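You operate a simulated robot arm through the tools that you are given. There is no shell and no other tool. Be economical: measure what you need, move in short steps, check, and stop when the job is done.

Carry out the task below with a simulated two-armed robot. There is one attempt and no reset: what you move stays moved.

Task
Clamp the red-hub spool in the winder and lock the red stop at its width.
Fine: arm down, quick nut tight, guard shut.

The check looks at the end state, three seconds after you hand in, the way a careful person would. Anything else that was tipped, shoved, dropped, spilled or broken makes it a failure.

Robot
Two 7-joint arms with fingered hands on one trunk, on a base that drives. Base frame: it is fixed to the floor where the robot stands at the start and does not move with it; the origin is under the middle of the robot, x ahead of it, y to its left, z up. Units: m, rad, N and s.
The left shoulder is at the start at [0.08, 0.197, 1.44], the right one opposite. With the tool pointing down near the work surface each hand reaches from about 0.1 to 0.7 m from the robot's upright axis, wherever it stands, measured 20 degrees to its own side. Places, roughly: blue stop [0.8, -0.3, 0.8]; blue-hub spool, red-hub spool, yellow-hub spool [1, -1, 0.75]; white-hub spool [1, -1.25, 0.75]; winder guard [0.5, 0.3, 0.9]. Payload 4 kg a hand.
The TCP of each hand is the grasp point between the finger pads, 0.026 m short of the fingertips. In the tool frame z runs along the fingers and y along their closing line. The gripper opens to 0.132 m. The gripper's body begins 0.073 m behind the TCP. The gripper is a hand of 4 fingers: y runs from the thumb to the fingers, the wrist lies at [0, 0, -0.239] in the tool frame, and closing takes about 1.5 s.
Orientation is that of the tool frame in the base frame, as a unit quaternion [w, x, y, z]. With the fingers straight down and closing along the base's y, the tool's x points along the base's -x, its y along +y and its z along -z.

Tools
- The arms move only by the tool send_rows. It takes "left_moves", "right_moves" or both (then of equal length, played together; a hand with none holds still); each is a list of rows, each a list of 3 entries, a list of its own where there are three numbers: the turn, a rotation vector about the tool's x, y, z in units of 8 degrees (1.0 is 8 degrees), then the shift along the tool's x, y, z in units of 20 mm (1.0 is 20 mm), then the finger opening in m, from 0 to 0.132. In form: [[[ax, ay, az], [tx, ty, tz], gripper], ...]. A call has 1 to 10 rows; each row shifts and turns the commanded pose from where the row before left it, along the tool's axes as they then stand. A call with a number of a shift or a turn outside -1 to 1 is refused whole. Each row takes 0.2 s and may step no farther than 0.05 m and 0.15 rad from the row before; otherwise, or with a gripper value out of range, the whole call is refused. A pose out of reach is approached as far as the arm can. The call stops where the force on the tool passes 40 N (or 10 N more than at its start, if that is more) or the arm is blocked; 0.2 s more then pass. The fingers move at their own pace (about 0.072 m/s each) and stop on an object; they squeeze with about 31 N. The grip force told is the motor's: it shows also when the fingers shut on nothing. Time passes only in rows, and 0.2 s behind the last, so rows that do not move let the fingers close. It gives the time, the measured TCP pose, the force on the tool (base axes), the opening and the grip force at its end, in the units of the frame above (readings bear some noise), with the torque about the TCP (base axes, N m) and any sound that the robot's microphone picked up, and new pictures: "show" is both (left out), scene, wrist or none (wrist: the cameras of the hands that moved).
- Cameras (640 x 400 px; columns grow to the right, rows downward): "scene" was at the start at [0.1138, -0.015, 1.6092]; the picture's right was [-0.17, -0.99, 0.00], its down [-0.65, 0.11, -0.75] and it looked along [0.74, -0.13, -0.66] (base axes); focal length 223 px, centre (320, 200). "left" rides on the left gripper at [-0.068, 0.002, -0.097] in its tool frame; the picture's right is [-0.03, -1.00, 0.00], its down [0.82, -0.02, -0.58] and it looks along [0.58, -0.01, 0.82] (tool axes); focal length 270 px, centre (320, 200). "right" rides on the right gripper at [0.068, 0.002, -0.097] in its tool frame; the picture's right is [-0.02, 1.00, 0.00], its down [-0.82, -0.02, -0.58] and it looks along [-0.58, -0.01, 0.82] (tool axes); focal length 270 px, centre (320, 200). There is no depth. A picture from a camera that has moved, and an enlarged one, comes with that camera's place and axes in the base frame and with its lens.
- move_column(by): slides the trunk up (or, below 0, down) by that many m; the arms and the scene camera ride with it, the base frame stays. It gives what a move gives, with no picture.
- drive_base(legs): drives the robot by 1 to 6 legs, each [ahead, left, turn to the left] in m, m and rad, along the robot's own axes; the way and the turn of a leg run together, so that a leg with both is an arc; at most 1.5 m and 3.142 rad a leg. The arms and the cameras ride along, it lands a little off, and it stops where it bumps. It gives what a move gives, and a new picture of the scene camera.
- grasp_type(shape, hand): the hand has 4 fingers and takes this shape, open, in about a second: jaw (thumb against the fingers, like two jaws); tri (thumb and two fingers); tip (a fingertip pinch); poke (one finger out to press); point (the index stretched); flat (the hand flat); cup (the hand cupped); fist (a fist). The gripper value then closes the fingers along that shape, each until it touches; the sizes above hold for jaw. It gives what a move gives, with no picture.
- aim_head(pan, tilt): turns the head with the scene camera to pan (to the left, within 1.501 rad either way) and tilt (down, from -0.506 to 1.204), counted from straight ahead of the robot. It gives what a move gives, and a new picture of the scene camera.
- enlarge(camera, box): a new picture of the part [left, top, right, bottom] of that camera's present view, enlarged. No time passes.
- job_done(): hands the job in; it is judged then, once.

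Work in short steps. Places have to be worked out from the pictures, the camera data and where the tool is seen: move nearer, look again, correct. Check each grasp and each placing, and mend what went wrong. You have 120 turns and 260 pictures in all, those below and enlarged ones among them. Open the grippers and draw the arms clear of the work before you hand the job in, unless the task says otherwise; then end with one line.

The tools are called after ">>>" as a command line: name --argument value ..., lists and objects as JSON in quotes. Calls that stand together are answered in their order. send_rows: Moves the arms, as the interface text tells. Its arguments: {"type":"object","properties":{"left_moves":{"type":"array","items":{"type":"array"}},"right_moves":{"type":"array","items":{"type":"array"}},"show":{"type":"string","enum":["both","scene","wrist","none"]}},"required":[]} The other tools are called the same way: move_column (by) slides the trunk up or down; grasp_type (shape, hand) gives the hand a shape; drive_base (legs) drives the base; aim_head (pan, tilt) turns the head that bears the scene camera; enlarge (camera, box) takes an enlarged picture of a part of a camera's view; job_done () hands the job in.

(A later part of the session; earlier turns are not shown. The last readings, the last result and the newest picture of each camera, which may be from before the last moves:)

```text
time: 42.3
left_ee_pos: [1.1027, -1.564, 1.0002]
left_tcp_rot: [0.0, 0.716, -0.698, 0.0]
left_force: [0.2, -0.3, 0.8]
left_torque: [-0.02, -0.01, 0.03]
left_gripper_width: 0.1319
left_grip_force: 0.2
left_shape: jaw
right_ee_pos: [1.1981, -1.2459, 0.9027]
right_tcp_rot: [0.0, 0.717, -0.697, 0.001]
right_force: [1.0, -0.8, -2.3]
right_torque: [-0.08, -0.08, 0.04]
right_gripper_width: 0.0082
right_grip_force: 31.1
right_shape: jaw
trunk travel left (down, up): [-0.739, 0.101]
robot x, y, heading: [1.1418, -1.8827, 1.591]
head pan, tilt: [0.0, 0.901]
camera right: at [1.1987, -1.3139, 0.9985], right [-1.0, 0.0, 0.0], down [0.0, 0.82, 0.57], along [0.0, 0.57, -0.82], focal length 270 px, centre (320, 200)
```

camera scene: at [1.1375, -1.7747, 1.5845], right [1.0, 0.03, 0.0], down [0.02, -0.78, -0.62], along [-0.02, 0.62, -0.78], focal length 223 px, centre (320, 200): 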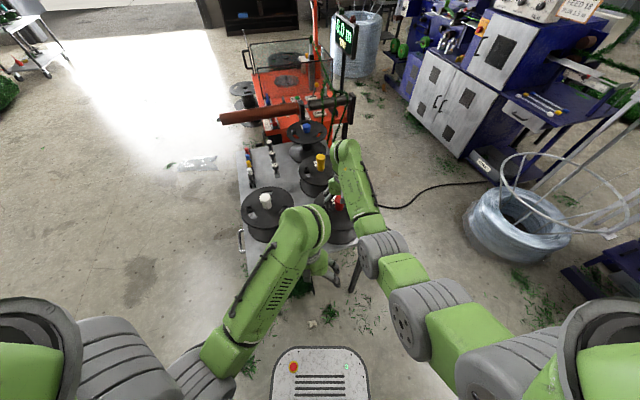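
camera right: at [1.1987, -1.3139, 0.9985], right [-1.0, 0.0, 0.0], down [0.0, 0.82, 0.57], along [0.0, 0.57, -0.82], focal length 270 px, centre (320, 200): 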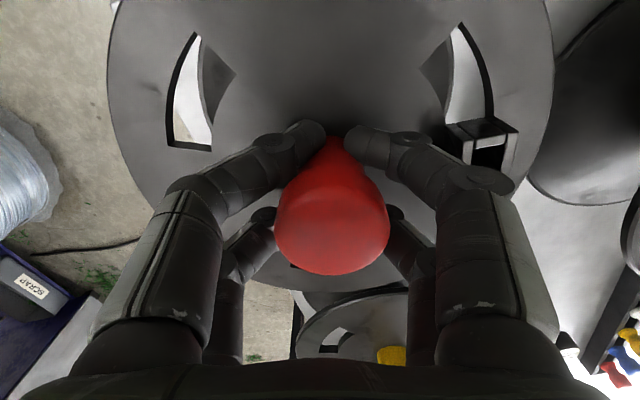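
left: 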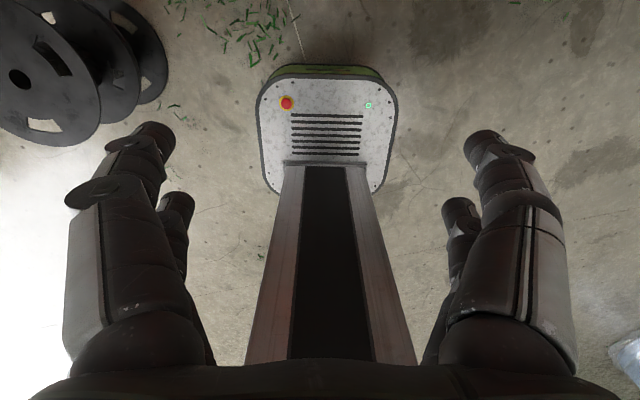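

The neck appears wedged between the two finger pairs with the wider head above - a caging grip. I test lift 3 cm.

>>> send_rows --right_moves '[[[0, 0, 0], [0, 0, -0.4], 0.0], [[0, 0, 0], [0, 0, -0.4], 0.0], [[0, 0, 0], [0, 0, -0.4], 0.0], [[0, 0, 0], [0, 0, -0.4], 0.0], [[0, 0, 0], [0, 0, 0], 0.0]]'

>>> enlarge --camera "scene" --box '[290, 160, 400, 260]'

```text
time: 43.5
left_ee_pos: [1.104, -1.565, 0.9999]
left_tcp_rot: [0.0, 0.716, -0.698, 0.0]
left_force: [-0.2, 0.4, 0.2]
left_torque: [0.01, 0.01, -0.04]
left_gripper_width: 0.1317
left_grip_force: 0.1
left_shape: jaw
right_ee_pos: [1.1984, -1.247, 0.9339]
right_tcp_rot: [0.0, 0.717, -0.698, 0.002]
right_force: [0.9, -0.3, -3.6]
right_torque: [0.02, -0.03, 0.0]
right_gripper_width: 0.0077
right_grip_force: 31.7
right_shape: jaw
trunk travel left (down, up): [-0.739, 0.101]
robot x, y, heading: [1.1424, -1.8788, 1.597]
head pan, tilt: [0.0, 0.901]
camera scene: at [1.1375, -1.774, 1.5844], right [1.0, 0.03, 0.0], down [0.02, -0.78, -0.62], along [-0.02, 0.62, -0.78], focal length 223 px, centre (320, 200)
camera right: at [1.1992, -1.3137, 1.0301], right [-1.0, 0.0, 0.0], down [0.0, 0.82, 0.58], along [0.0, 0.58, -0.82], focal length 270 px, centre (320, 200)
```

scene: 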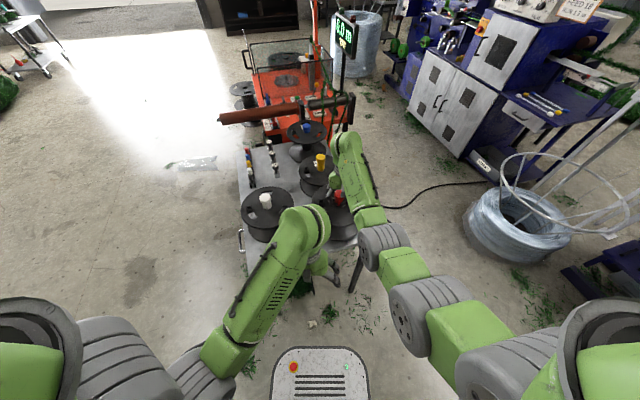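
right: 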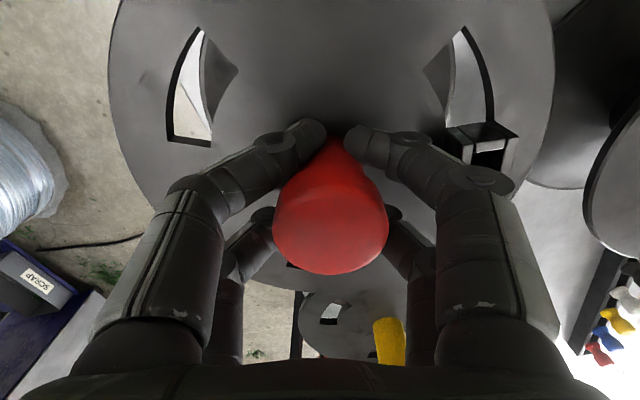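

```text
4.00 times, centred on (345, 210) of scene
camera zoom: at [1.1375, -1.774, 1.5844], right [1.0, 0.03, 0.0], down [0.02, -0.78, -0.62], along [-0.02, 0.62, -0.78], focal length 892 px, centre (220, 160)
```

zoom: 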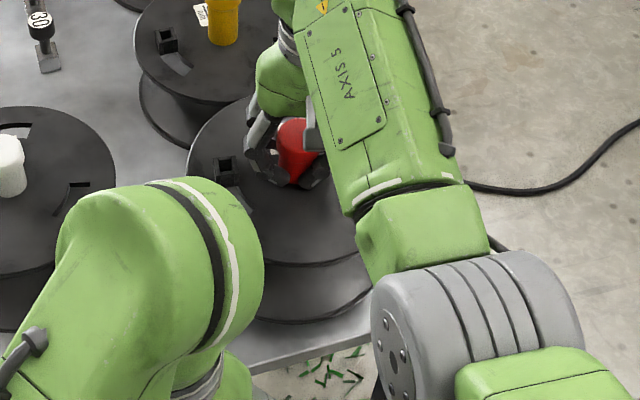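

The spool came up level (≈0.4 kg). I raise it to TCP z≈1.13 for transport.

>>> send_rows --right_moves '[[[0, 0, 0], [0, 0, -1], 0.0], [[0, 0, 0], [0, 0, -1], 0.0], [[0, 0, 0], [0, 0, -1], 0.0], [[0, 0, 0], [0, 0, -1], 0.0], [[0, 0, 0], [0, 0, -1], 0.0], [[0, 0, 0], [0, 0, -1], 0.0], [[0, 0, 0], [0, 0, -1], 0.0], [[0, 0, 0], [0, 0, -1], 0.0], [[0, 0, 0], [0, 0, -1], 0.0], [[0, 0, 0], [0, 0, -1], 0.0]]'

>>> enlarge --camera "right" --box '[220, 100, 440, 300]'

```text
time: 45.7
left_ee_pos: [1.1025, -1.5637, 1.0003]
left_tcp_rot: [0.0, 0.716, -0.698, 0.0]
left_force: [-0.8, -0.2, 0.5]
left_torque: [0.04, 0.0, 0.0]
left_gripper_width: 0.132
left_grip_force: 0.0
left_shape: jaw
right_ee_pos: [1.2006, -1.2468, 1.1354]
right_tcp_rot: [0.001, 0.718, -0.697, 0.002]
right_force: [-0.2, -0.2, -4.8]
right_torque: [0.0, -0.01, -0.02]
right_gripper_width: 0.0054
right_grip_force: 30.8
right_shape: jaw
trunk travel left (down, up): [-0.739, 0.101]
robot x, y, heading: [1.1383, -1.8791, 1.596]
head pan, tilt: [0.0, 0.901]
camera scene: at [1.1374, -1.7744, 1.5844], right [1.0, 0.03, 0.0], down [0.02, -0.78, -0.62], along [-0.02, 0.62, -0.78], focal length 223 px, centre (320, 200)
camera right: at [1.1991, -1.314, 1.2307], right [-1.0, 0.0, 0.0], down [0.0, 0.82, 0.58], along [0.0, 0.58, -0.82], focal length 270 px, centre (320, 200)
```

scene: 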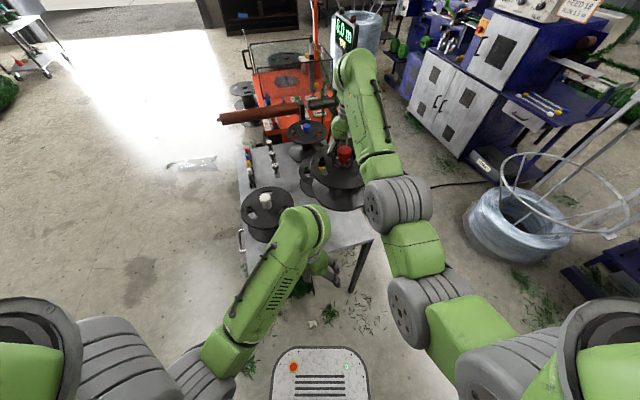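
right: 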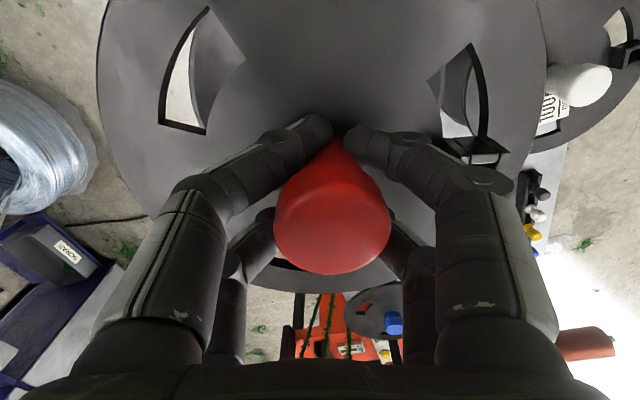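

```text
2.00 times, centred on (330, 200) of right
camera zoom: at [1.1991, -1.314, 1.2307], right [-1.0, 0.0, 0.0], down [0.0, 0.82, 0.58], along [0.0, 0.58, -0.82], focal length 541 px, centre (300, 200)
```

zoom: 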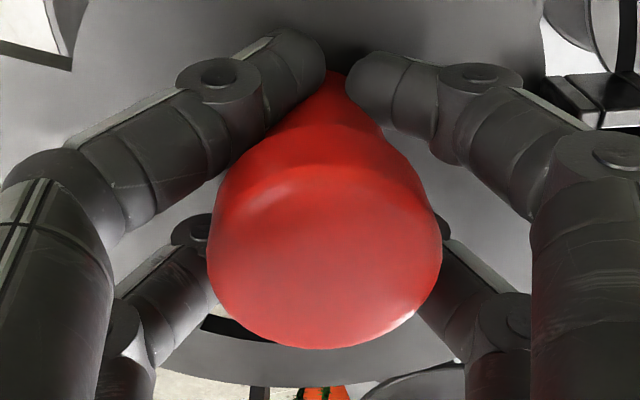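

I back away from the table, turn to heading 0, back off in x, then strafe left in front of the machine, keeping well away from the roller.

>>> drive_base --legs '[[-0.35, 0, 0], [0, 0, -1.596], [-1.42, 0, 0]]'

>>> aim_head --pan 0.9 --tilt 0.6

```text
time: 58.6
left_ee_pos: [0.0237, -2.2196, 1.0002]
left_tcp_rot: [0.0, -0.022, 1.0, 0.0]
left_force: [0.1, 0.6, -0.4]
left_torque: [0.01, 0.03, -0.02]
left_gripper_width: 0.1319
left_grip_force: 0.1
left_shape: jaw
right_ee_pos: [0.3433, -2.3115, 1.1337]
right_tcp_rot: [-0.001, -0.023, 1.0, -0.001]
right_force: [0.4, 0.5, -4.0]
right_torque: [0.0, -0.02, 0.0]
right_gripper_width: 0.0051
right_grip_force: 31.3
right_shape: jaw
trunk travel left (down, up): [-0.739, 0.101]
robot x, y, heading: [-0.2939, -2.2606, 0.046]
head pan, tilt: [0.0, 0.901]
camera scene: at [-0.1829, -2.2582, 1.5843], right [0.04, -1.0, 0.0], down [-0.78, -0.03, -0.62], along [0.62, 0.03, -0.78], focal length 223 px, centre (320, 200)
```

scene: 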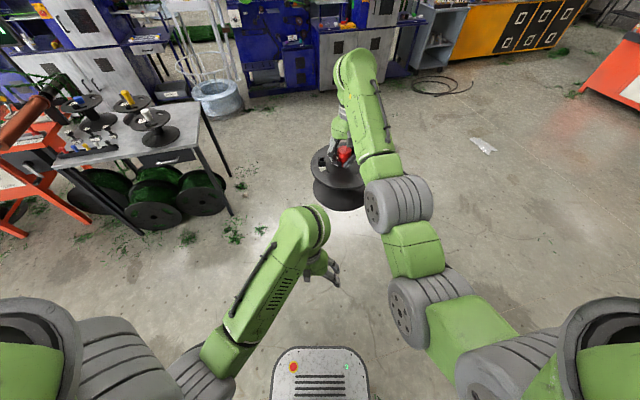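

```text
time: 59.8
left_ee_pos: [0.0242, -2.2203, 0.9989]
left_tcp_rot: [-0.001, -0.022, 1.0, 0.0]
left_force: [-1.1, 0.4, 0.0]
left_torque: [0.0, -0.03, -0.02]
left_gripper_width: 0.1318
left_grip_force: 0.0
left_shape: jaw
right_ee_pos: [0.3439, -2.3123, 1.134]
right_tcp_rot: [-0.002, -0.023, 1.0, -0.001]
right_force: [0.3, 0.3, -4.3]
right_torque: [0.02, -0.02, 0.02]
right_gripper_width: 0.0052
right_grip_force: 30.8
right_shape: jaw
trunk travel left (down, up): [-0.739, 0.101]
robot x, y, heading: [-0.2929, -2.2651, 0.045]
head pan, tilt: [0.901, 0.6]
camera scene: at [-0.2071, -2.19, 1.6092], right [0.81, -0.59, 0.0], down [-0.33, -0.46, -0.82], along [0.48, 0.67, -0.57], focal length 223 px, centre (320, 200)
```

scene: 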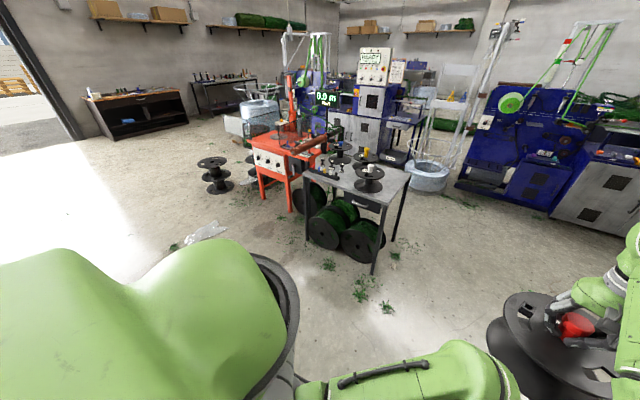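

Carrying fine. I strafe left in front of the machine.

>>> drive_base --legs '[[0, 0, -0.045], [0, 1.2, 0], [0, 0.87, 0]]'

>>> aim_head --pan 0.0 --tilt 0.6

>>> enlarge --camera "scene" --box '[220, 100, 420, 230]'

```text
time: 70.5
left_ee_pos: [0.0359, -0.1625, 1.0002]
left_tcp_rot: [0.0, -0.003, 1.0, 0.001]
left_force: [-1.0, 0.7, -0.7]
left_torque: [0.01, -0.01, 0.0]
left_gripper_width: 0.1317
left_grip_force: 0.1
left_shape: jaw
right_ee_pos: [0.3529, -0.2636, 1.1339]
right_tcp_rot: [-0.002, -0.004, 1.0, 0.001]
right_force: [0.6, -0.7, -4.3]
right_torque: [-0.01, -0.03, 0.02]
right_gripper_width: 0.0052
right_grip_force: 31.6
right_shape: jaw
trunk travel left (down, up): [-0.739, 0.101]
robot x, y, heading: [-0.2773, -0.1913, 0.01]
head pan, tilt: [0.901, 0.6]
camera scene: at [-0.1932, -0.1226, 1.6093], right [0.79, -0.62, 0.0], down [-0.35, -0.44, -0.83], along [0.51, 0.65, -0.56], focal length 223 px, centre (320, 200)
```

scene: 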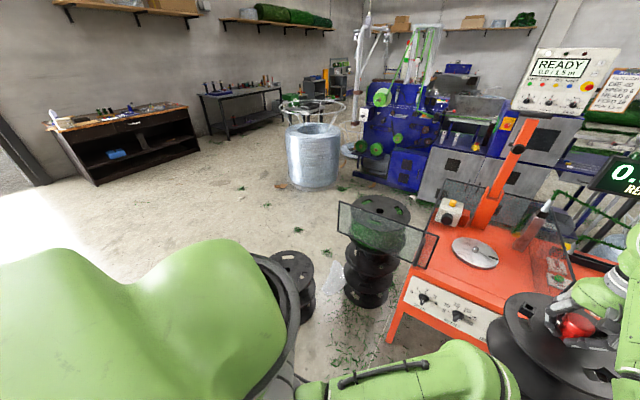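

```text
time: 71.7
left_ee_pos: [0.0365, -0.1622, 1.0011]
left_tcp_rot: [-0.001, -0.003, 1.0, 0.0]
left_force: [0.0, 0.2, 0.1]
left_torque: [-0.02, -0.02, -0.02]
left_gripper_width: 0.1322
left_grip_force: 0.0
left_shape: jaw
right_ee_pos: [0.3528, -0.2643, 1.133]
right_tcp_rot: [-0.001, -0.003, 1.0, -0.001]
right_force: [0.3, 0.1, -4.4]
right_torque: [-0.02, 0.0, -0.02]
right_gripper_width: 0.0053
right_grip_force: 30.6
right_shape: jaw
trunk travel left (down, up): [-0.739, 0.101]
robot x, y, heading: [-0.2802, -0.1875, 0.007]
head pan, tilt: [0.0, 0.6]
camera scene: at [-0.1594, -0.1904, 1.6092], right [0.01, -1.0, 0.0], down [-0.57, 0.0, -0.82], along [0.82, 0.01, -0.57], focal length 223 px, centre (320, 200)
```

scene: 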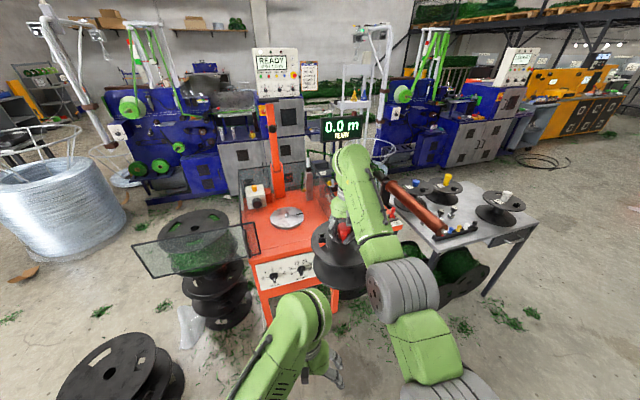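

```text
3.08 times, centred on (320, 165) of scene
camera zoom: at [-0.1594, -0.1904, 1.6092], right [0.01, -1.0, 0.0], down [-0.57, 0.0, -0.82], along [0.82, 0.01, -0.57], focal length 686 px, centre (320, 308)
```

zoom: 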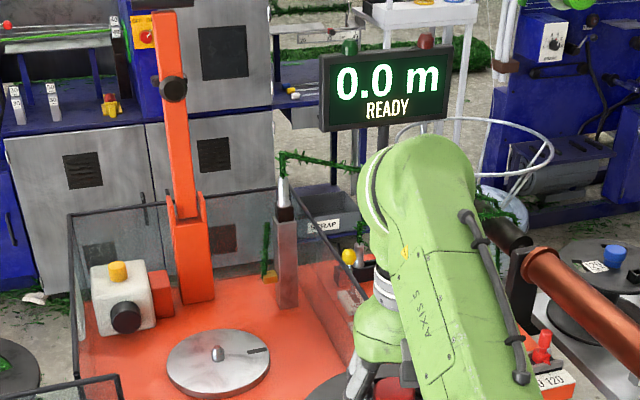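

Platter is near (0.77, 0.0), table z≈0.84, arm pivot about (0.97,0.07,1.04). Guard side panels rise above the table, so I raise the column 0.1 and the left hand further before driving closer.

>>> move_column --by 0.1

>>> send_rows --left_moves '[[[0, 0, 0], [0, 0, -1], 0.132], [[0, 0, 0], [0, 0, -1], 0.132], [[0, 0, 0], [0, 0, -1], 0.132], [[0, 0, 0], [0, 0, -1], 0.132], [[0, 0, 0], [0, 0, -1], 0.132], [[0, 0, 0], [0, 0, -1], 0.132]]' --show "none"

>>> drive_base --legs '[[0.25, 0, 0], [0, 0, 0.2]]'

>>> aim_head --pan -0.1 --tilt 0.8

```text
time: 73.1
left_ee_pos: [0.0367, -0.1613, 1.0991]
left_tcp_rot: [0.0, -0.003, 1.0, 0.0]
left_force: [0.4, -0.2, -0.6]
left_torque: [-0.03, -0.03, -0.02]
left_gripper_width: 0.1317
left_grip_force: 0.1
left_shape: jaw
right_ee_pos: [0.3514, -0.2646, 1.2334]
right_tcp_rot: [-0.002, -0.003, 1.0, -0.001]
right_force: [0.4, 0.0, -4.2]
right_torque: [0.03, 0.02, -0.01]
right_gripper_width: 0.0047
right_grip_force: 30.9
right_shape: jaw
trunk travel left (down, up): [-0.839, 0.001]
robot x, y, heading: [-0.2765, -0.1896, 0.005]
head pan, tilt: [0.0, 0.6]
```

```text
time: 74.5
left_ee_pos: [0.0372, -0.1593, 1.1015]
left_tcp_rot: [0.001, -0.002, 1.0, -0.001]
left_force: [-1.3, 0.4, -0.1]
left_torque: [0.04, 0.0, -0.01]
left_gripper_width: 0.1319
left_grip_force: 0.0
left_shape: jaw
left hand out of reach, approached as far as the arm can: row 1, 2, 3, 4, 5, 6
right_ee_pos: [0.3531, -0.2639, 1.2338]
right_tcp_rot: [-0.003, -0.004, 1.0, -0.001]
right_force: [-0.1, 0.2, -4.6]
right_torque: [-0.02, -0.03, 0.03]
right_gripper_width: 0.0051
right_grip_force: 31.1
right_shape: jaw
trunk travel left (down, up): [-0.839, 0.001]
robot x, y, heading: [-0.2803, -0.1887, 0.002]
head pan, tilt: [0.0, 0.6]
```

```text
time: 77.0
left_ee_pos: [0.2787, -0.0992, 1.1026]
left_tcp_rot: [0.002, -0.101, 0.995, 0.0]
left_force: [0.2, 0.6, 0.7]
left_torque: [0.02, -0.01, 0.03]
left_gripper_width: 0.132
left_grip_force: 0.0
left_shape: jaw
right_ee_pos: [0.6082, -0.1392, 1.2345]
right_tcp_rot: [-0.001, -0.102, 0.995, 0.0]
right_force: [-0.7, -0.9, -3.7]
right_torque: [0.03, 0.02, -0.01]
right_gripper_width: 0.0051
right_grip_force: 30.5
right_shape: jaw
trunk travel left (down, up): [-0.839, 0.001]
robot x, y, heading: [-0.0259, -0.1882, 0.203]
head pan, tilt: [0.0, 0.6]
camera scene: at [0.0906, -0.1688, 1.7094], right [0.2, -0.98, 0.0], down [-0.55, -0.11, -0.83], along [0.81, 0.17, -0.56], focal length 223 px, centre (320, 200)
```

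scene: 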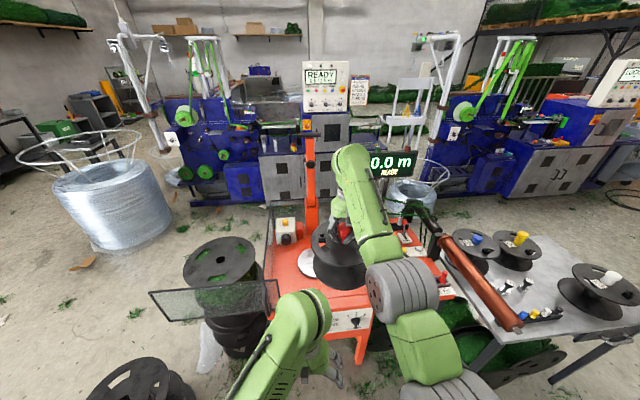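

```text
time: 77.8
left_ee_pos: [0.2798, -0.0981, 1.1022]
left_tcp_rot: [0.002, -0.101, 0.995, -0.001]
left_force: [0.2, -0.3, 0.0]
left_torque: [0.01, 0.02, -0.01]
left_gripper_width: 0.1318
left_grip_force: 0.1
left_shape: jaw
right_ee_pos: [0.6094, -0.1381, 1.2345]
right_tcp_rot: [0.0, -0.101, 0.995, -0.001]
right_force: [0.3, -0.6, -4.5]
right_torque: [0.02, 0.02, 0.02]
right_gripper_width: 0.0054
right_grip_force: 30.7
right_shape: jaw
trunk travel left (down, up): [-0.839, 0.001]
robot x, y, heading: [-0.0306, -0.1892, 0.2]
head pan, tilt: [-0.099, 0.799]
camera scene: at [0.0856, -0.1761, 1.6924], right [0.1, -0.99, 0.0], down [-0.71, -0.07, -0.7], along [0.69, 0.07, -0.72], focal length 223 px, centre (320, 200)
```

scene: 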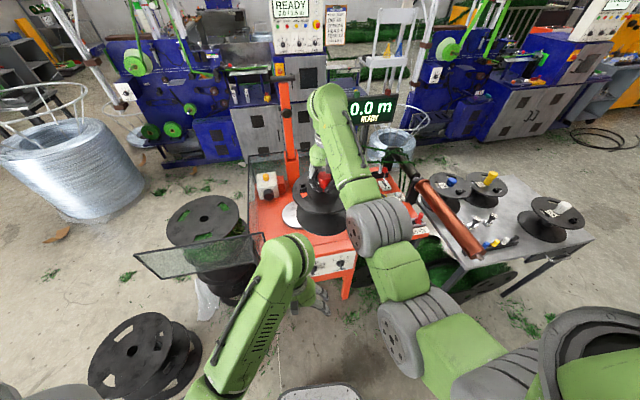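

I move the right hand with the spool aside to the right, then drive a bit closer so the left hand's camera can inspect the spindle from above.

>>> send_rows --right_moves '[[[0, 0, 0], [0, -1, 0], 0.0], [[0, 0, 0], [0, -1, 0], 0.0], [[0, 0, 0], [0, -1, 0], 0.0], [[0, 0, 0], [0, -1, 0], 0.0], [[0, 0, 0], [0, -1, 0], 0.0], [[0, 0, 0], [0, -1, 0], 0.0], [[0, 0, 0], [0, -1, 0], 0.0], [[0, 0, 0], [0, -1, 0], 0.0]]' --show "none"

>>> drive_base --legs '[[0.16, 0, 0]]'

>>> aim_head --pan 0.0 --tilt 0.9

>>> enlarge --camera "scene" --box '[210, 80, 420, 220]'

```text
time: 79.6
left_ee_pos: [0.2788, -0.0981, 1.1009]
left_tcp_rot: [0.001, -0.102, 0.995, 0.0]
left_force: [-0.4, 0.5, 0.7]
left_torque: [-0.03, -0.01, 0.0]
left_gripper_width: 0.132
left_grip_force: 0.1
left_shape: jaw
right_ee_pos: [0.6422, -0.296, 1.2335]
right_tcp_rot: [-0.002, -0.103, 0.995, -0.001]
right_force: [0.1, 0.3, -4.5]
right_torque: [0.03, 0.01, -0.01]
right_gripper_width: 0.0049
right_grip_force: 30.5
right_shape: jaw
trunk travel left (down, up): [-0.839, 0.001]
robot x, y, heading: [-0.0247, -0.1895, 0.201]
head pan, tilt: [-0.099, 0.799]
```

```text
time: 81.0
left_ee_pos: [0.4311, -0.0659, 1.103]
left_tcp_rot: [0.003, -0.103, 0.995, -0.001]
left_force: [0.0, 0.3, 0.2]
left_torque: [0.02, -0.05, 0.04]
left_gripper_width: 0.1319
left_grip_force: 0.0
left_shape: jaw
right_ee_pos: [0.7935, -0.262, 1.2364]
right_tcp_rot: [0.001, -0.102, 0.995, -0.001]
right_force: [-0.1, 0.3, -4.5]
right_torque: [0.0, 0.02, 0.0]
right_gripper_width: 0.0047
right_grip_force: 31.2
right_shape: jaw
trunk travel left (down, up): [-0.839, 0.001]
robot x, y, heading: [0.1303, -0.1593, 0.207]
head pan, tilt: [-0.099, 0.799]
camera scene: at [0.2367, -0.1442, 1.6928], right [0.1, -0.99, 0.0], down [-0.71, -0.07, -0.7], along [0.7, 0.07, -0.71], focal length 223 px, centre (320, 200)
```

scene: 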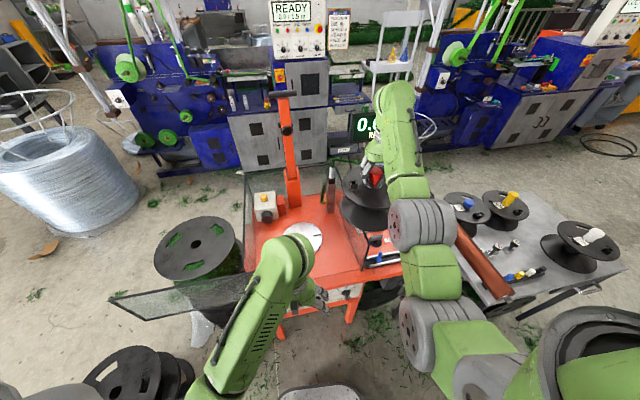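

```text
time: 81.7
left_ee_pos: [0.4332, -0.0655, 1.1027]
left_tcp_rot: [0.002, -0.101, 0.995, -0.001]
left_force: [0.4, 0.1, -0.5]
left_torque: [0.02, -0.05, 0.0]
left_gripper_width: 0.132
left_grip_force: 0.1
left_shape: jaw
right_ee_pos: [0.7965, -0.2611, 1.2355]
right_tcp_rot: [-0.001, -0.103, 0.995, -0.002]
right_force: [0.1, 0.0, -4.6]
right_torque: [-0.02, -0.01, -0.01]
right_gripper_width: 0.0052
right_grip_force: 30.9
right_shape: jaw
trunk travel left (down, up): [-0.839, 0.001]
robot x, y, heading: [0.1301, -0.1549, 0.2]
head pan, tilt: [0.0, 0.901]
camera scene: at [0.233, -0.1365, 1.6847], right [0.2, -0.98, 0.0], down [-0.77, -0.16, -0.62], along [0.61, 0.13, -0.78], focal length 223 px, centre (320, 200)
```

scene: 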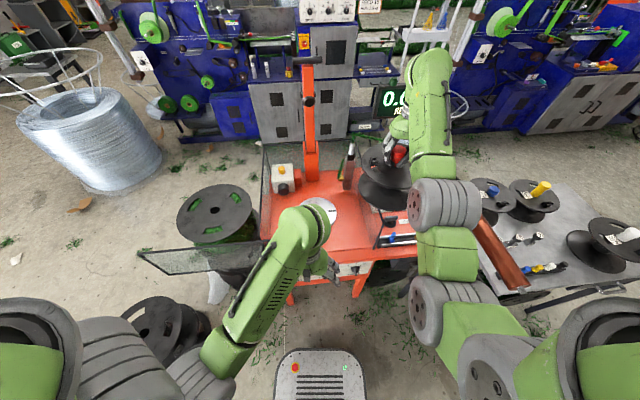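

```text
2.86 times, centred on (315, 150) of scene
camera zoom: at [0.233, -0.1365, 1.6847], right [0.2, -0.98, 0.0], down [-0.77, -0.16, -0.62], along [0.61, 0.13, -0.78], focal length 638 px, centre (334, 343)
```

zoom: 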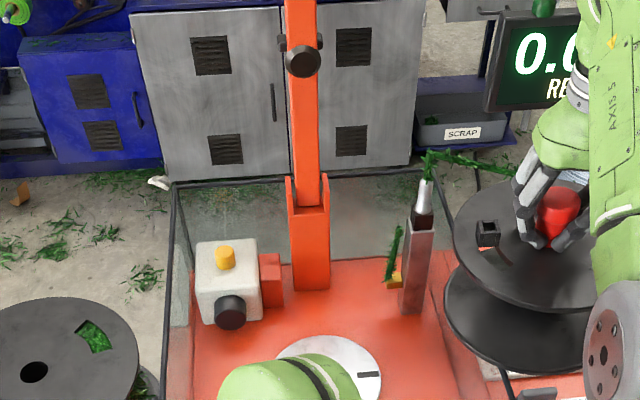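

Next I tilt the left hand 35° so its camera looks straight down, moving ahead over the platter.

>>> send_rows --left_moves '[[[0, -0.875, 0], [-1, 0, 0], 0.132], [[0, -0.875, 0], [-1, 0, 0], 0.132], [[0, -0.875, 0], [-1, 0, 0], 0.132], [[0, -0.875, 0], [-1, 0, 0], 0.132], [[0, -0.875, 0], [-1, 0, 0], 0.132], [[0, 0, 0], [-1, 0, 0.7], 0.132], [[0, 0, 0], [-1, 0, 0.7], 0.132], [[0, 0, 0], [-1, 0, 0.7], 0.132], [[0, 0, 0], [-1, 0, 0.7], 0.132]]'

```text
time: 83.7
left_ee_pos: [0.6252, -0.0271, 1.1269]
left_tcp_rot: [0.299, -0.097, 0.949, 0.029]
left_force: [-0.3, -0.4, 0.0]
left_torque: [0.02, 0.0, 0.0]
left_gripper_width: 0.1323
left_grip_force: 0.0
left_shape: jaw
right_ee_pos: [0.7993, -0.2611, 1.2331]
right_tcp_rot: [-0.002, -0.103, 0.995, -0.001]
right_force: [0.5, 0.4, -4.8]
right_torque: [0.01, 0.0, 0.03]
right_gripper_width: 0.0048
right_grip_force: 31.1
right_shape: jaw
trunk travel left (down, up): [-0.839, 0.001]
robot x, y, heading: [0.1307, -0.1528, 0.205]
head pan, tilt: [0.0, 0.901]
camera scene: at [0.2367, -0.136, 1.6844], right [0.2, -0.98, 0.0], down [-0.77, -0.16, -0.62], along [0.61, 0.13, -0.78], focal length 223 px, centre (320, 200)
camera left: at [0.6238, -0.0246, 1.2447], right [0.22, -0.97, 0.02], down [-0.97, -0.22, 0.0], along [0.0, -0.02, -1.0], focal length 270 px, centre (320, 200)
```

scene: 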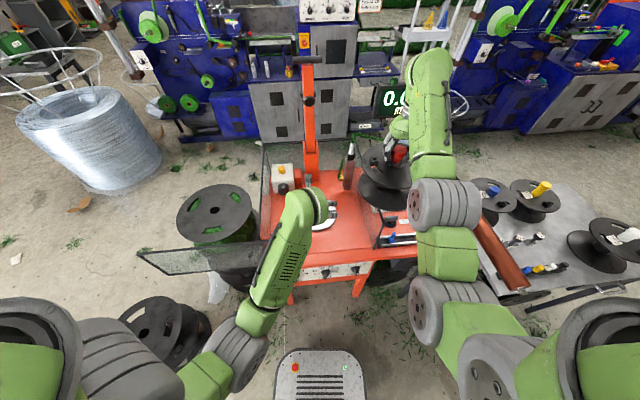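
left: 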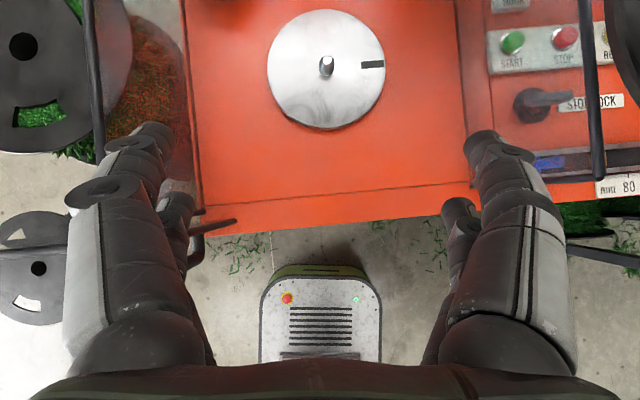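

Superb view: spindle, plus a separate black STOP LOCK lever beside the rail. I continue ahead until the spindle is below the camera.

>>> send_rows --left_moves '[[[0, 0, 0], [-1, 0, 0.7], 0.132], [[0, 0, 0], [-1, 0, 0.7], 0.132], [[0, 0, 0], [-1, 0, 0.7], 0.132], [[0, 0, 0], [-1, 0, 0.7], 0.132], [[0, 0, 0], [-1, 0, 0.7], 0.132], [[0, 0, 0], [-1, 0, 0.7], 0.132]]' --show "wrist"

>>> enlarge --camera "left" --box '[240, 60, 400, 220]'

>>> enlarge --camera "left" --box '[440, 80, 640, 270]'

```text
time: 85.1
left_ee_pos: [0.7697, 0.0048, 1.1245]
left_tcp_rot: [0.3, -0.096, 0.949, 0.03]
left_force: [-0.3, -0.5, 0.2]
left_torque: [0.0, -0.02, -0.01]
left_gripper_width: 0.1317
left_grip_force: 0.1
left_shape: jaw
right_ee_pos: [0.7987, -0.2609, 1.2344]
right_tcp_rot: [-0.002, -0.103, 0.995, -0.001]
right_force: [0.7, -0.1, -4.0]
right_torque: [0.0, -0.01, 0.02]
right_gripper_width: 0.005
right_grip_force: 31.6
right_shape: jaw
trunk travel left (down, up): [-0.839, 0.001]
robot x, y, heading: [0.1308, -0.1582, 0.204]
head pan, tilt: [0.0, 0.901]
camera left: at [0.7684, 0.0057, 1.2439], right [0.22, -0.97, 0.02], down [-0.97, -0.22, 0.0], along [0.0, -0.02, -1.0], focal length 270 px, centre (320, 200)
```

left: 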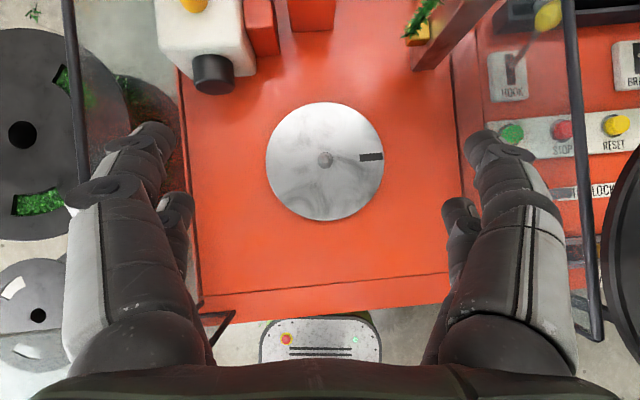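

```text
2.50 times, centred on (320, 140) of left
camera zoom: at [0.7684, 0.0057, 1.2439], right [0.22, -0.97, 0.02], down [-0.97, -0.22, 0.0], along [0.0, -0.02, -1.0], focal length 676 px, centre (320, 350)
```

zoom: 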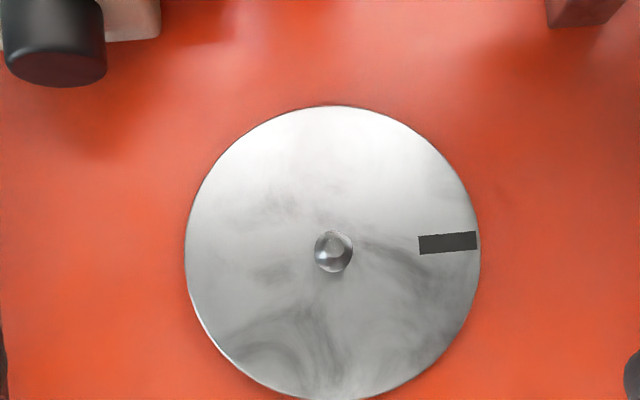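

```text
2.11 times, centred on (540, 175) of left
camera zoom: at [0.7684, 0.0057, 1.2439], right [0.22, -0.97, 0.02], down [-0.97, -0.22, 0.0], along [0.0, -0.02, -1.0], focal length 569 px, centre (-143, 253)
```

zoom: 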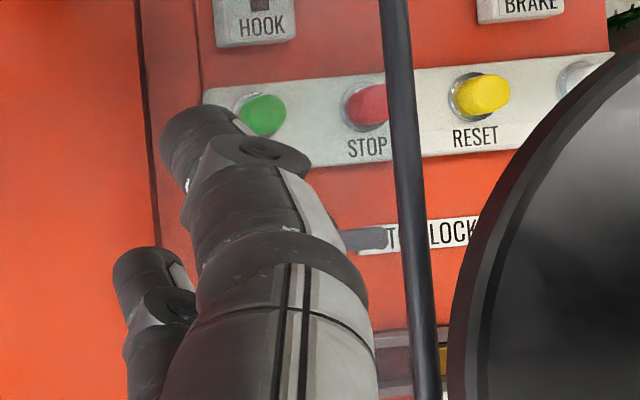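

Two views place the spindle at about (0.832, 0.0025), top z≈0.81-0.82. I move the left hand sideways to the left to make room while the right hand rises a bit.

>>> send_rows --left_moves '[[[0, 0, 0], [0, 1, 0], 0.132], [[0, 0, 0], [0, 1, 0], 0.132], [[0, 0, 0], [0, 1, 0], 0.132], [[0, 0, 0], [0, 1, 0], 0.132], [[0, 0, 0], [0, 1, 0], 0.132], [[0, 0, 0], [0, 1, 0], 0.132], [[0, 0, 0], [0, 1, 0], 0.132], [[0, 0, 0], [0, 1, 0], 0.132], [[0, 0, 0], [0, 1, 0], 0.132], [[0, 0, 0], [0, 1, 0], 0.132]]' --right_moves '[[[0, 0, 0], [0, 0, -0.6], 0.0], [[0, 0, 0], [0, 0, -0.6], 0.0], [[0, 0, 0], [0, 0, -0.6], 0.0], [[0, 0, 0], [0, 0, -0.6], 0.0], [[0, 0, 0], [0, 0, 0], 0.0], [[0, 0, 0], [0, 0, 0], 0.0], [[0, 0, 0], [0, 0, 0], 0.0], [[0, 0, 0], [0, 0, 0], 0.0], [[0, 0, 0], [0, 0, 0], 0.0], [[0, 0, 0], [0, 0, 0], 0.0]]'

>>> enlarge --camera "scene" --box '[250, 90, 430, 220]'

```text
time: 87.3
left_ee_pos: [0.7282, 0.199, 1.1253]
left_tcp_rot: [0.3, -0.097, 0.948, 0.029]
left_force: [0.2, -0.7, 0.5]
left_torque: [-0.03, 0.0, 0.03]
left_gripper_width: 0.1316
left_grip_force: 0.2
left_shape: jaw
right_ee_pos: [0.7985, -0.2609, 1.282]
right_tcp_rot: [-0.002, -0.103, 0.995, -0.001]
right_force: [0.4, 0.8, -4.6]
right_torque: [-0.02, -0.05, 0.01]
right_gripper_width: 0.0048
right_grip_force: 31.1
right_shape: jaw
trunk travel left (down, up): [-0.839, 0.001]
robot x, y, heading: [0.1331, -0.1582, 0.209]
head pan, tilt: [0.0, 0.901]
camera scene: at [0.2362, -0.1353, 1.6844], right [0.2, -0.98, 0.0], down [-0.77, -0.16, -0.62], along [0.61, 0.13, -0.78], focal length 223 px, centre (320, 200)
camera right: at [0.7312, -0.2725, 1.3786], right [-0.18, 0.98, 0.0], down [0.8, 0.15, 0.57], along [0.57, 0.1, -0.82], focal length 270 px, centre (320, 200)
camera left: at [0.727, 0.2011, 1.2445], right [0.22, -0.97, 0.02], down [-0.97, -0.22, 0.0], along [0.0, -0.02, -1.0], focal length 270 px, centre (320, 200)
```

scene: 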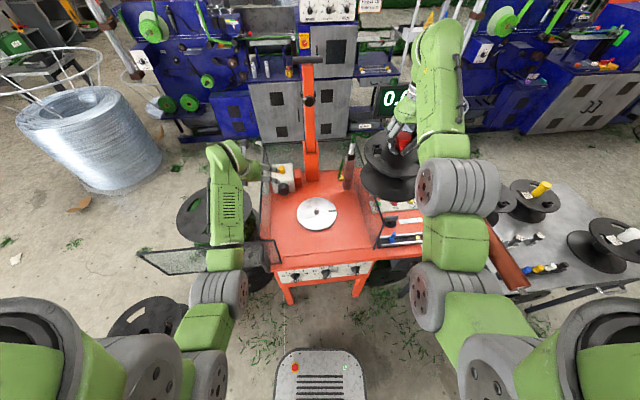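
right: 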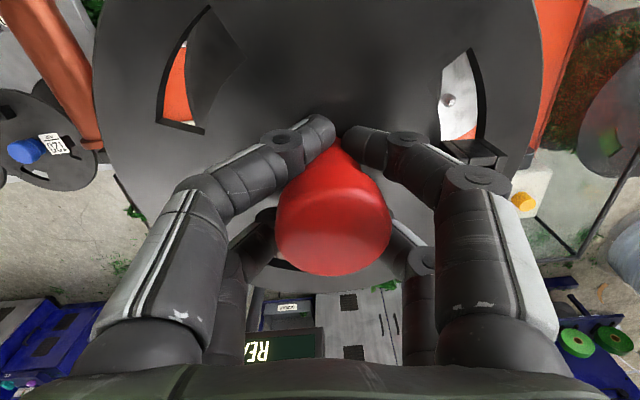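
left: 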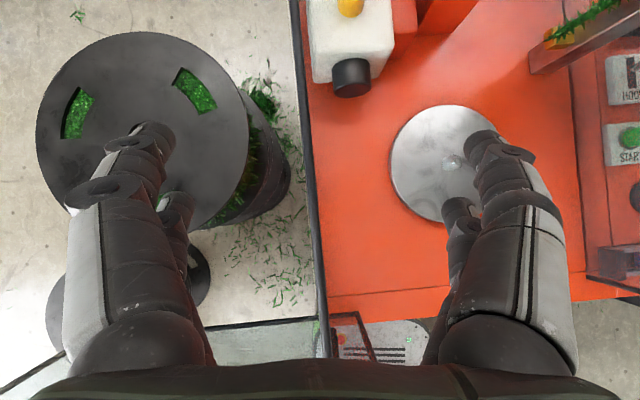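

```text
3.08 times, centred on (340, 155) of scene
camera zoom: at [0.2362, -0.1353, 1.6844], right [0.2, -0.98, 0.0], down [-0.77, -0.16, -0.62], along [0.61, 0.13, -0.78], focal length 686 px, centre (258, 338)
```

zoom: 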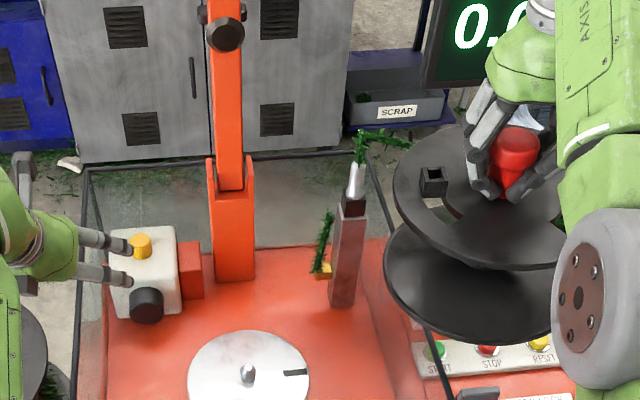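

I carry the spool left over the side panel, staying at x≈0.77 to clear the wire post.

>>> send_rows --right_moves '[[[0, 0, 0], [0.5, 0.9, 0], 0.0], [[0, 0, 0], [0.2, 0.95, 0], 0.0], [[0, 0, 0], [-0.2, 0.95, 0], 0.0], [[0, 0, 0], [-0.2, 0.95, 0], 0.0], [[0, 0, 0], [-0.2, 0.95, 0], 0.0], [[0, 0, 0], [-0.2, 0.95, 0], 0.0], [[0, 0, 0], [-0.2, 0.95, 0], 0.0], [[0, 0, 0], [-0.2, 0.95, 0], 0.0], [[0, 0, 0], [-0.2, 0.95, 0], 0.0], [[0, 0, 0], [-0.2, 0.95, 0], 0.0]]'

```text
time: 89.5
left_ee_pos: [0.7271, 0.199, 1.1259]
left_tcp_rot: [0.3, -0.097, 0.948, 0.029]
left_force: [-0.1, -0.1, 0.4]
left_torque: [0.02, 0.0, 0.02]
left_gripper_width: 0.1319
left_grip_force: 0.0
left_shape: jaw
right_ee_pos: [0.7782, -0.072, 1.2838]
right_tcp_rot: [-0.002, -0.103, 0.995, -0.001]
right_force: [-0.9, 0.3, -3.9]
right_torque: [0.0, -0.01, -0.01]
right_gripper_width: 0.0046
right_grip_force: 31.3
right_shape: jaw
trunk travel left (down, up): [-0.839, 0.001]
robot x, y, heading: [0.1342, -0.1572, 0.204]
head pan, tilt: [0.0, 0.901]
camera scene: at [0.2362, -0.1344, 1.6844], right [0.2, -0.98, 0.0], down [-0.77, -0.16, -0.62], along [0.61, 0.12, -0.78], focal length 223 px, centre (320, 200)
camera right: at [0.7102, -0.0834, 1.379], right [-0.18, 0.98, 0.0], down [0.8, 0.15, 0.58], along [0.57, 0.1, -0.82], focal length 270 px, centre (320, 200)
```

scene: 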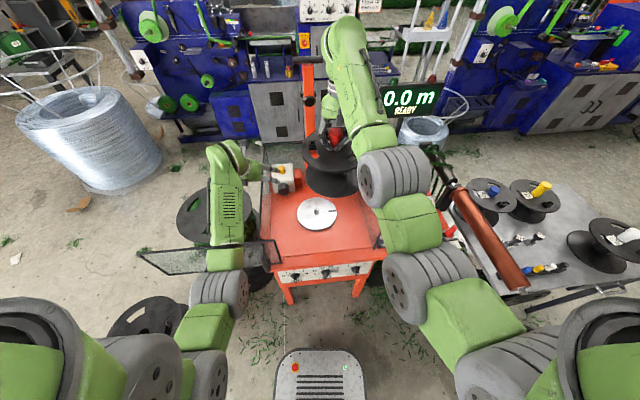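
right: 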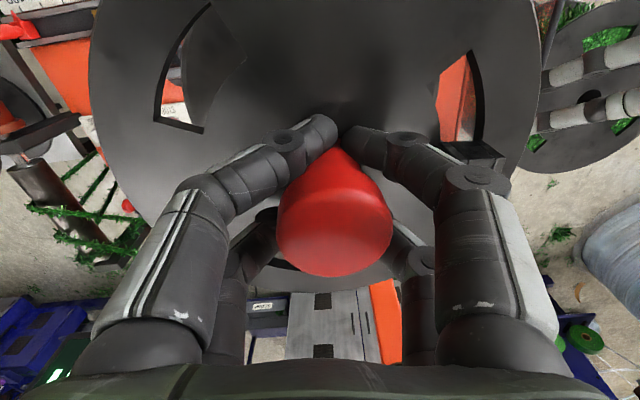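

Continue to above the platter and descend a first 12 cm, then look with the left camera.

>>> send_rows --right_moves '[[[0, 0, 0], [-0.1, 0.93, 0], 0.0], [[0, 0, 0], [-0.1, 0.93, 0], 0.0], [[0, 0, 0], [-0.1, 0.93, 0], 0.0], [[0, 0, 0], [-0.1, 0.93, 0], 0.0], [[0, 0, 0], [0, 0, 1], 0.0], [[0, 0, 0], [0, 0, 1], 0.0], [[0, 0, 0], [0, 0, 1], 0.0], [[0, 0, 0], [0, 0, 1], 0.0], [[0, 0, 0], [0, 0, 1], 0.0], [[0, 0, 0], [0, 0, 1], 0.0]]' --show "scene"

>>> enlarge --camera "left" --box '[320, 0, 640, 200]'

>>> enlarge --camera "scene" --box '[250, 100, 400, 240]'

```text
time: 91.7
left_ee_pos: [0.7284, 0.1987, 1.1261]
left_tcp_rot: [0.3, -0.097, 0.949, 0.03]
left_force: [0.6, 0.8, 0.0]
left_torque: [0.02, -0.02, 0.01]
left_gripper_width: 0.1317
left_grip_force: 0.0
left_shape: jaw
right_ee_pos: [0.7696, 0.003, 1.1633]
right_tcp_rot: [-0.001, -0.104, 0.995, -0.001]
right_force: [0.2, -0.1, -4.9]
right_torque: [0.01, 0.01, -0.02]
right_gripper_width: 0.0037
right_grip_force: 30.7
right_shape: jaw
trunk travel left (down, up): [-0.839, 0.001]
robot x, y, heading: [0.13, -0.1576, 0.205]
head pan, tilt: [0.0, 0.901]
camera scene: at [0.2364, -0.1356, 1.6844], right [0.2, -0.98, 0.0], down [-0.77, -0.16, -0.62], along [0.61, 0.13, -0.78], focal length 223 px, centre (320, 200)
```

scene: 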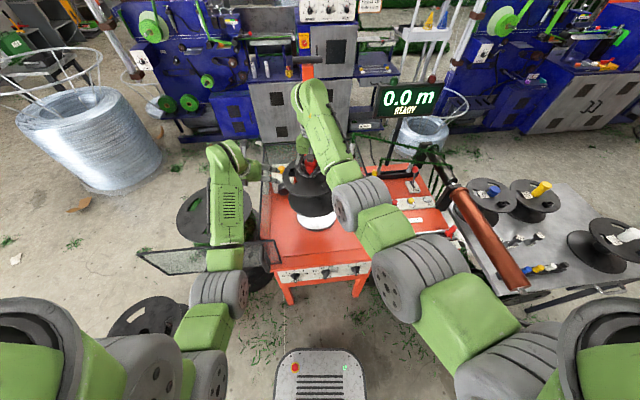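

```text
2.00 times, centred on (480, 100) of left
camera zoom: at [0.7272, 0.2006, 1.2445], right [0.22, -0.97, 0.02], down [-0.97, -0.22, 0.0], along [0.0, -0.02, -1.0], focal length 541 px, centre (0, 400)
```

zoom: 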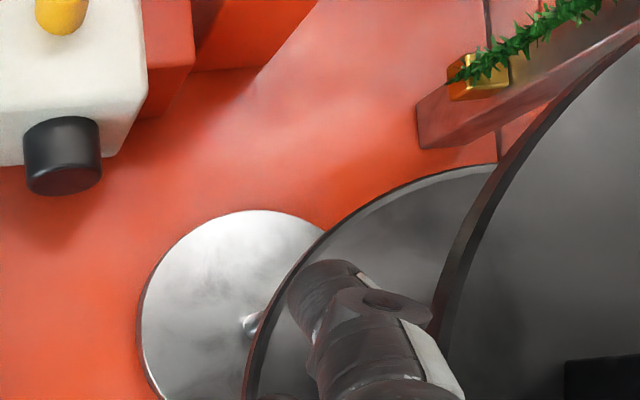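

```text
2.86 times, centred on (325, 170) of scene
camera zoom: at [0.2364, -0.1356, 1.6844], right [0.2, -0.98, 0.0], down [-0.77, -0.16, -0.62], along [0.61, 0.13, -0.78], focal length 638 px, centre (306, 286)
```

zoom: 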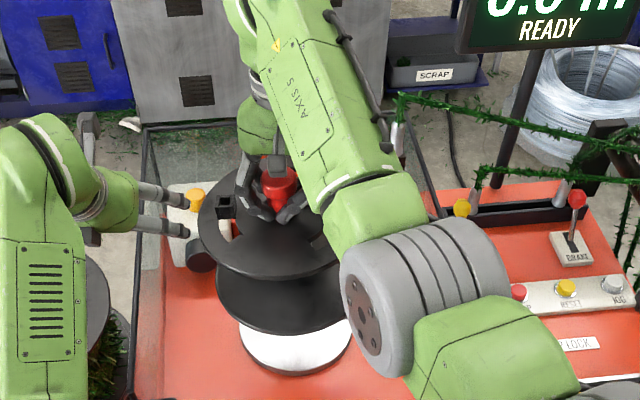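

From circle fits in the left camera the spool radius is ~0.10 and the hub sits near the TCP within several mm. I descend to TCP 1.06, then move ahead over the spindle.

>>> send_rows --right_moves '[[[0, 0, 0], [0, 0, 1], 0.0], [[0, 0, 0], [0, 0, 1], 0.0], [[0, 0, 0], [0, 0, 1], 0.0], [[0, 0, 0], [0, 0, 1], 0.0], [[0, 0, 0], [0, 0, 1], 0.0], [[0, 0, 0], [-0.84, -0.14, 0], 0.0], [[0, 0, 0], [-0.84, -0.14, 0], 0.0], [[0, 0, 0], [-0.84, -0.14, 0], 0.0], [[0, 0, 0], [-0.84, -0.14, 0], 0.0], [[0, 0, 0], [0, 0, 0], 0.0]]' --show "scene"

>>> enlarge --camera "left" --box '[320, 20, 640, 220]'

>>> enlarge --camera "scene" --box '[260, 130, 380, 240]'

```text
time: 93.9
left_ee_pos: [0.7279, 0.1992, 1.1255]
left_tcp_rot: [0.299, -0.098, 0.949, 0.03]
left_force: [-0.4, 0.9, 0.0]
left_torque: [-0.03, 0.04, -0.01]
left_gripper_width: 0.1318
left_grip_force: 0.2
left_shape: jaw
right_ee_pos: [0.7929, -0.0031, 1.0688]
right_tcp_rot: [-0.002, -0.103, 0.995, -0.001]
right_force: [0.3, 0.2, -3.9]
right_torque: [0.03, -0.02, 0.02]
right_gripper_width: 0.0035
right_grip_force: 31.0
right_shape: jaw
right hand out of reach, approached as far as the arm can: row 7, 8, 9
trunk travel left (down, up): [-0.839, 0.001]
robot x, y, heading: [0.1321, -0.1557, 0.205]
head pan, tilt: [0.0, 0.901]
camera scene: at [0.2361, -0.1353, 1.6844], right [0.2, -0.98, 0.0], down [-0.77, -0.16, -0.62], along [0.61, 0.13, -0.78], focal length 223 px, centre (320, 200)
```

scene: 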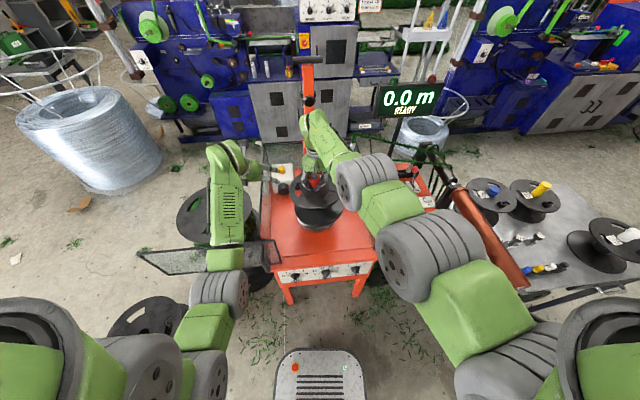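

```text
2.00 times, centred on (480, 120) of left
camera zoom: at [0.727, 0.2008, 1.2445], right [0.22, -0.97, 0.02], down [-0.97, -0.22, 0.0], along [0.0, -0.02, -1.0], focal length 541 px, centre (0, 360)
```

zoom: 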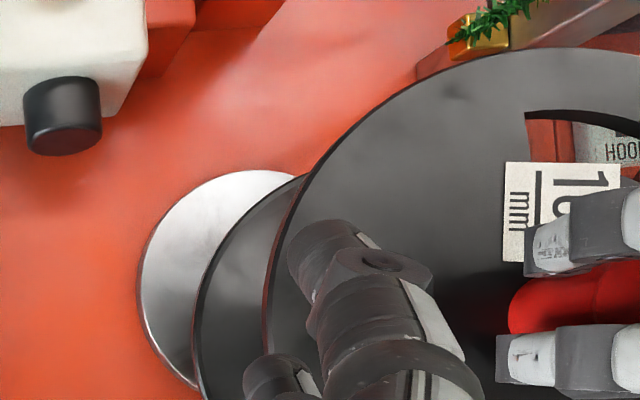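

```text
3.64 times, centred on (320, 185) of scene
camera zoom: at [0.2361, -0.1353, 1.6844], right [0.2, -0.98, 0.0], down [-0.77, -0.16, -0.62], along [0.61, 0.13, -0.78], focal length 811 px, centre (320, 254)
```

zoom: 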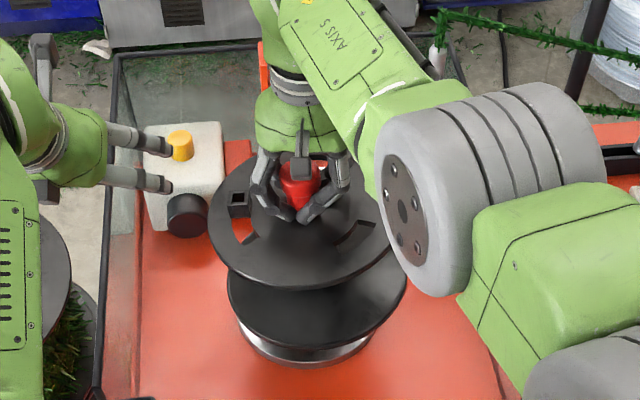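

Reach limit reached. I bring the commanded pose back, then drive 5 cm ahead.

>>> send_rows --right_moves '[[[0, 0, 0], [0.84, 0.14, 0], 0.0], [[0, 0, 0], [0.84, 0.14, 0], 0.0], [[0, 0, 0], [0.84, 0.14, 0], 0.0], [[0, 0, 0], [0, 0, 0], 0.0]]' --show "none"

>>> drive_base --legs '[[0.05, 0, 0]]'

```text
time: 94.9
left_ee_pos: [0.7284, 0.1985, 1.1271]
left_tcp_rot: [0.3, -0.097, 0.948, 0.03]
left_force: [-0.2, 0.4, -0.3]
left_torque: [-0.02, -0.03, -0.01]
left_gripper_width: 0.1319
left_grip_force: 0.1
left_shape: jaw
right_ee_pos: [0.7639, 0.0057, 1.0657]
right_tcp_rot: [-0.003, -0.103, 0.995, -0.002]
right_force: [-0.5, -0.7, -4.2]
right_torque: [0.04, 0.01, -0.01]
right_gripper_width: 0.0033
right_grip_force: 31.3
right_shape: jaw
right hand out of reach, approached as far as the arm can: row 2, 3
trunk travel left (down, up): [-0.839, 0.001]
robot x, y, heading: [0.1307, -0.1574, 0.207]
head pan, tilt: [0.0, 0.901]
```

```text
time: 95.8
left_ee_pos: [0.7654, 0.2071, 1.1331]
left_tcp_rot: [0.305, -0.097, 0.947, 0.03]
left_force: [-1.9, -0.6, -0.4]
left_torque: [0.02, -0.06, 0.0]
left_gripper_width: 0.1318
left_grip_force: 0.0
left_shape: jaw
right_ee_pos: [0.802, 0.0162, 1.0703]
right_tcp_rot: [0.003, -0.103, 0.995, -0.001]
right_force: [-1.2, 0.1, -3.3]
right_torque: [0.04, -0.05, 0.01]
right_gripper_width: 0.0035
right_grip_force: 31.1
right_shape: jaw
trunk travel left (down, up): [-0.839, 0.001]
robot x, y, heading: [0.1791, -0.1491, 0.207]
head pan, tilt: [0.0, 0.901]
camera scene: at [0.2683, -0.1288, 1.6856], right [0.2, -0.98, 0.0], down [-0.76, -0.16, -0.63], along [0.62, 0.13, -0.78], focal length 223 px, centre (320, 200)
```

scene: 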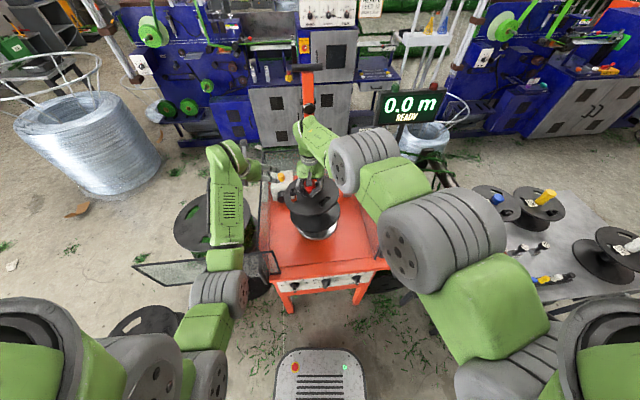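

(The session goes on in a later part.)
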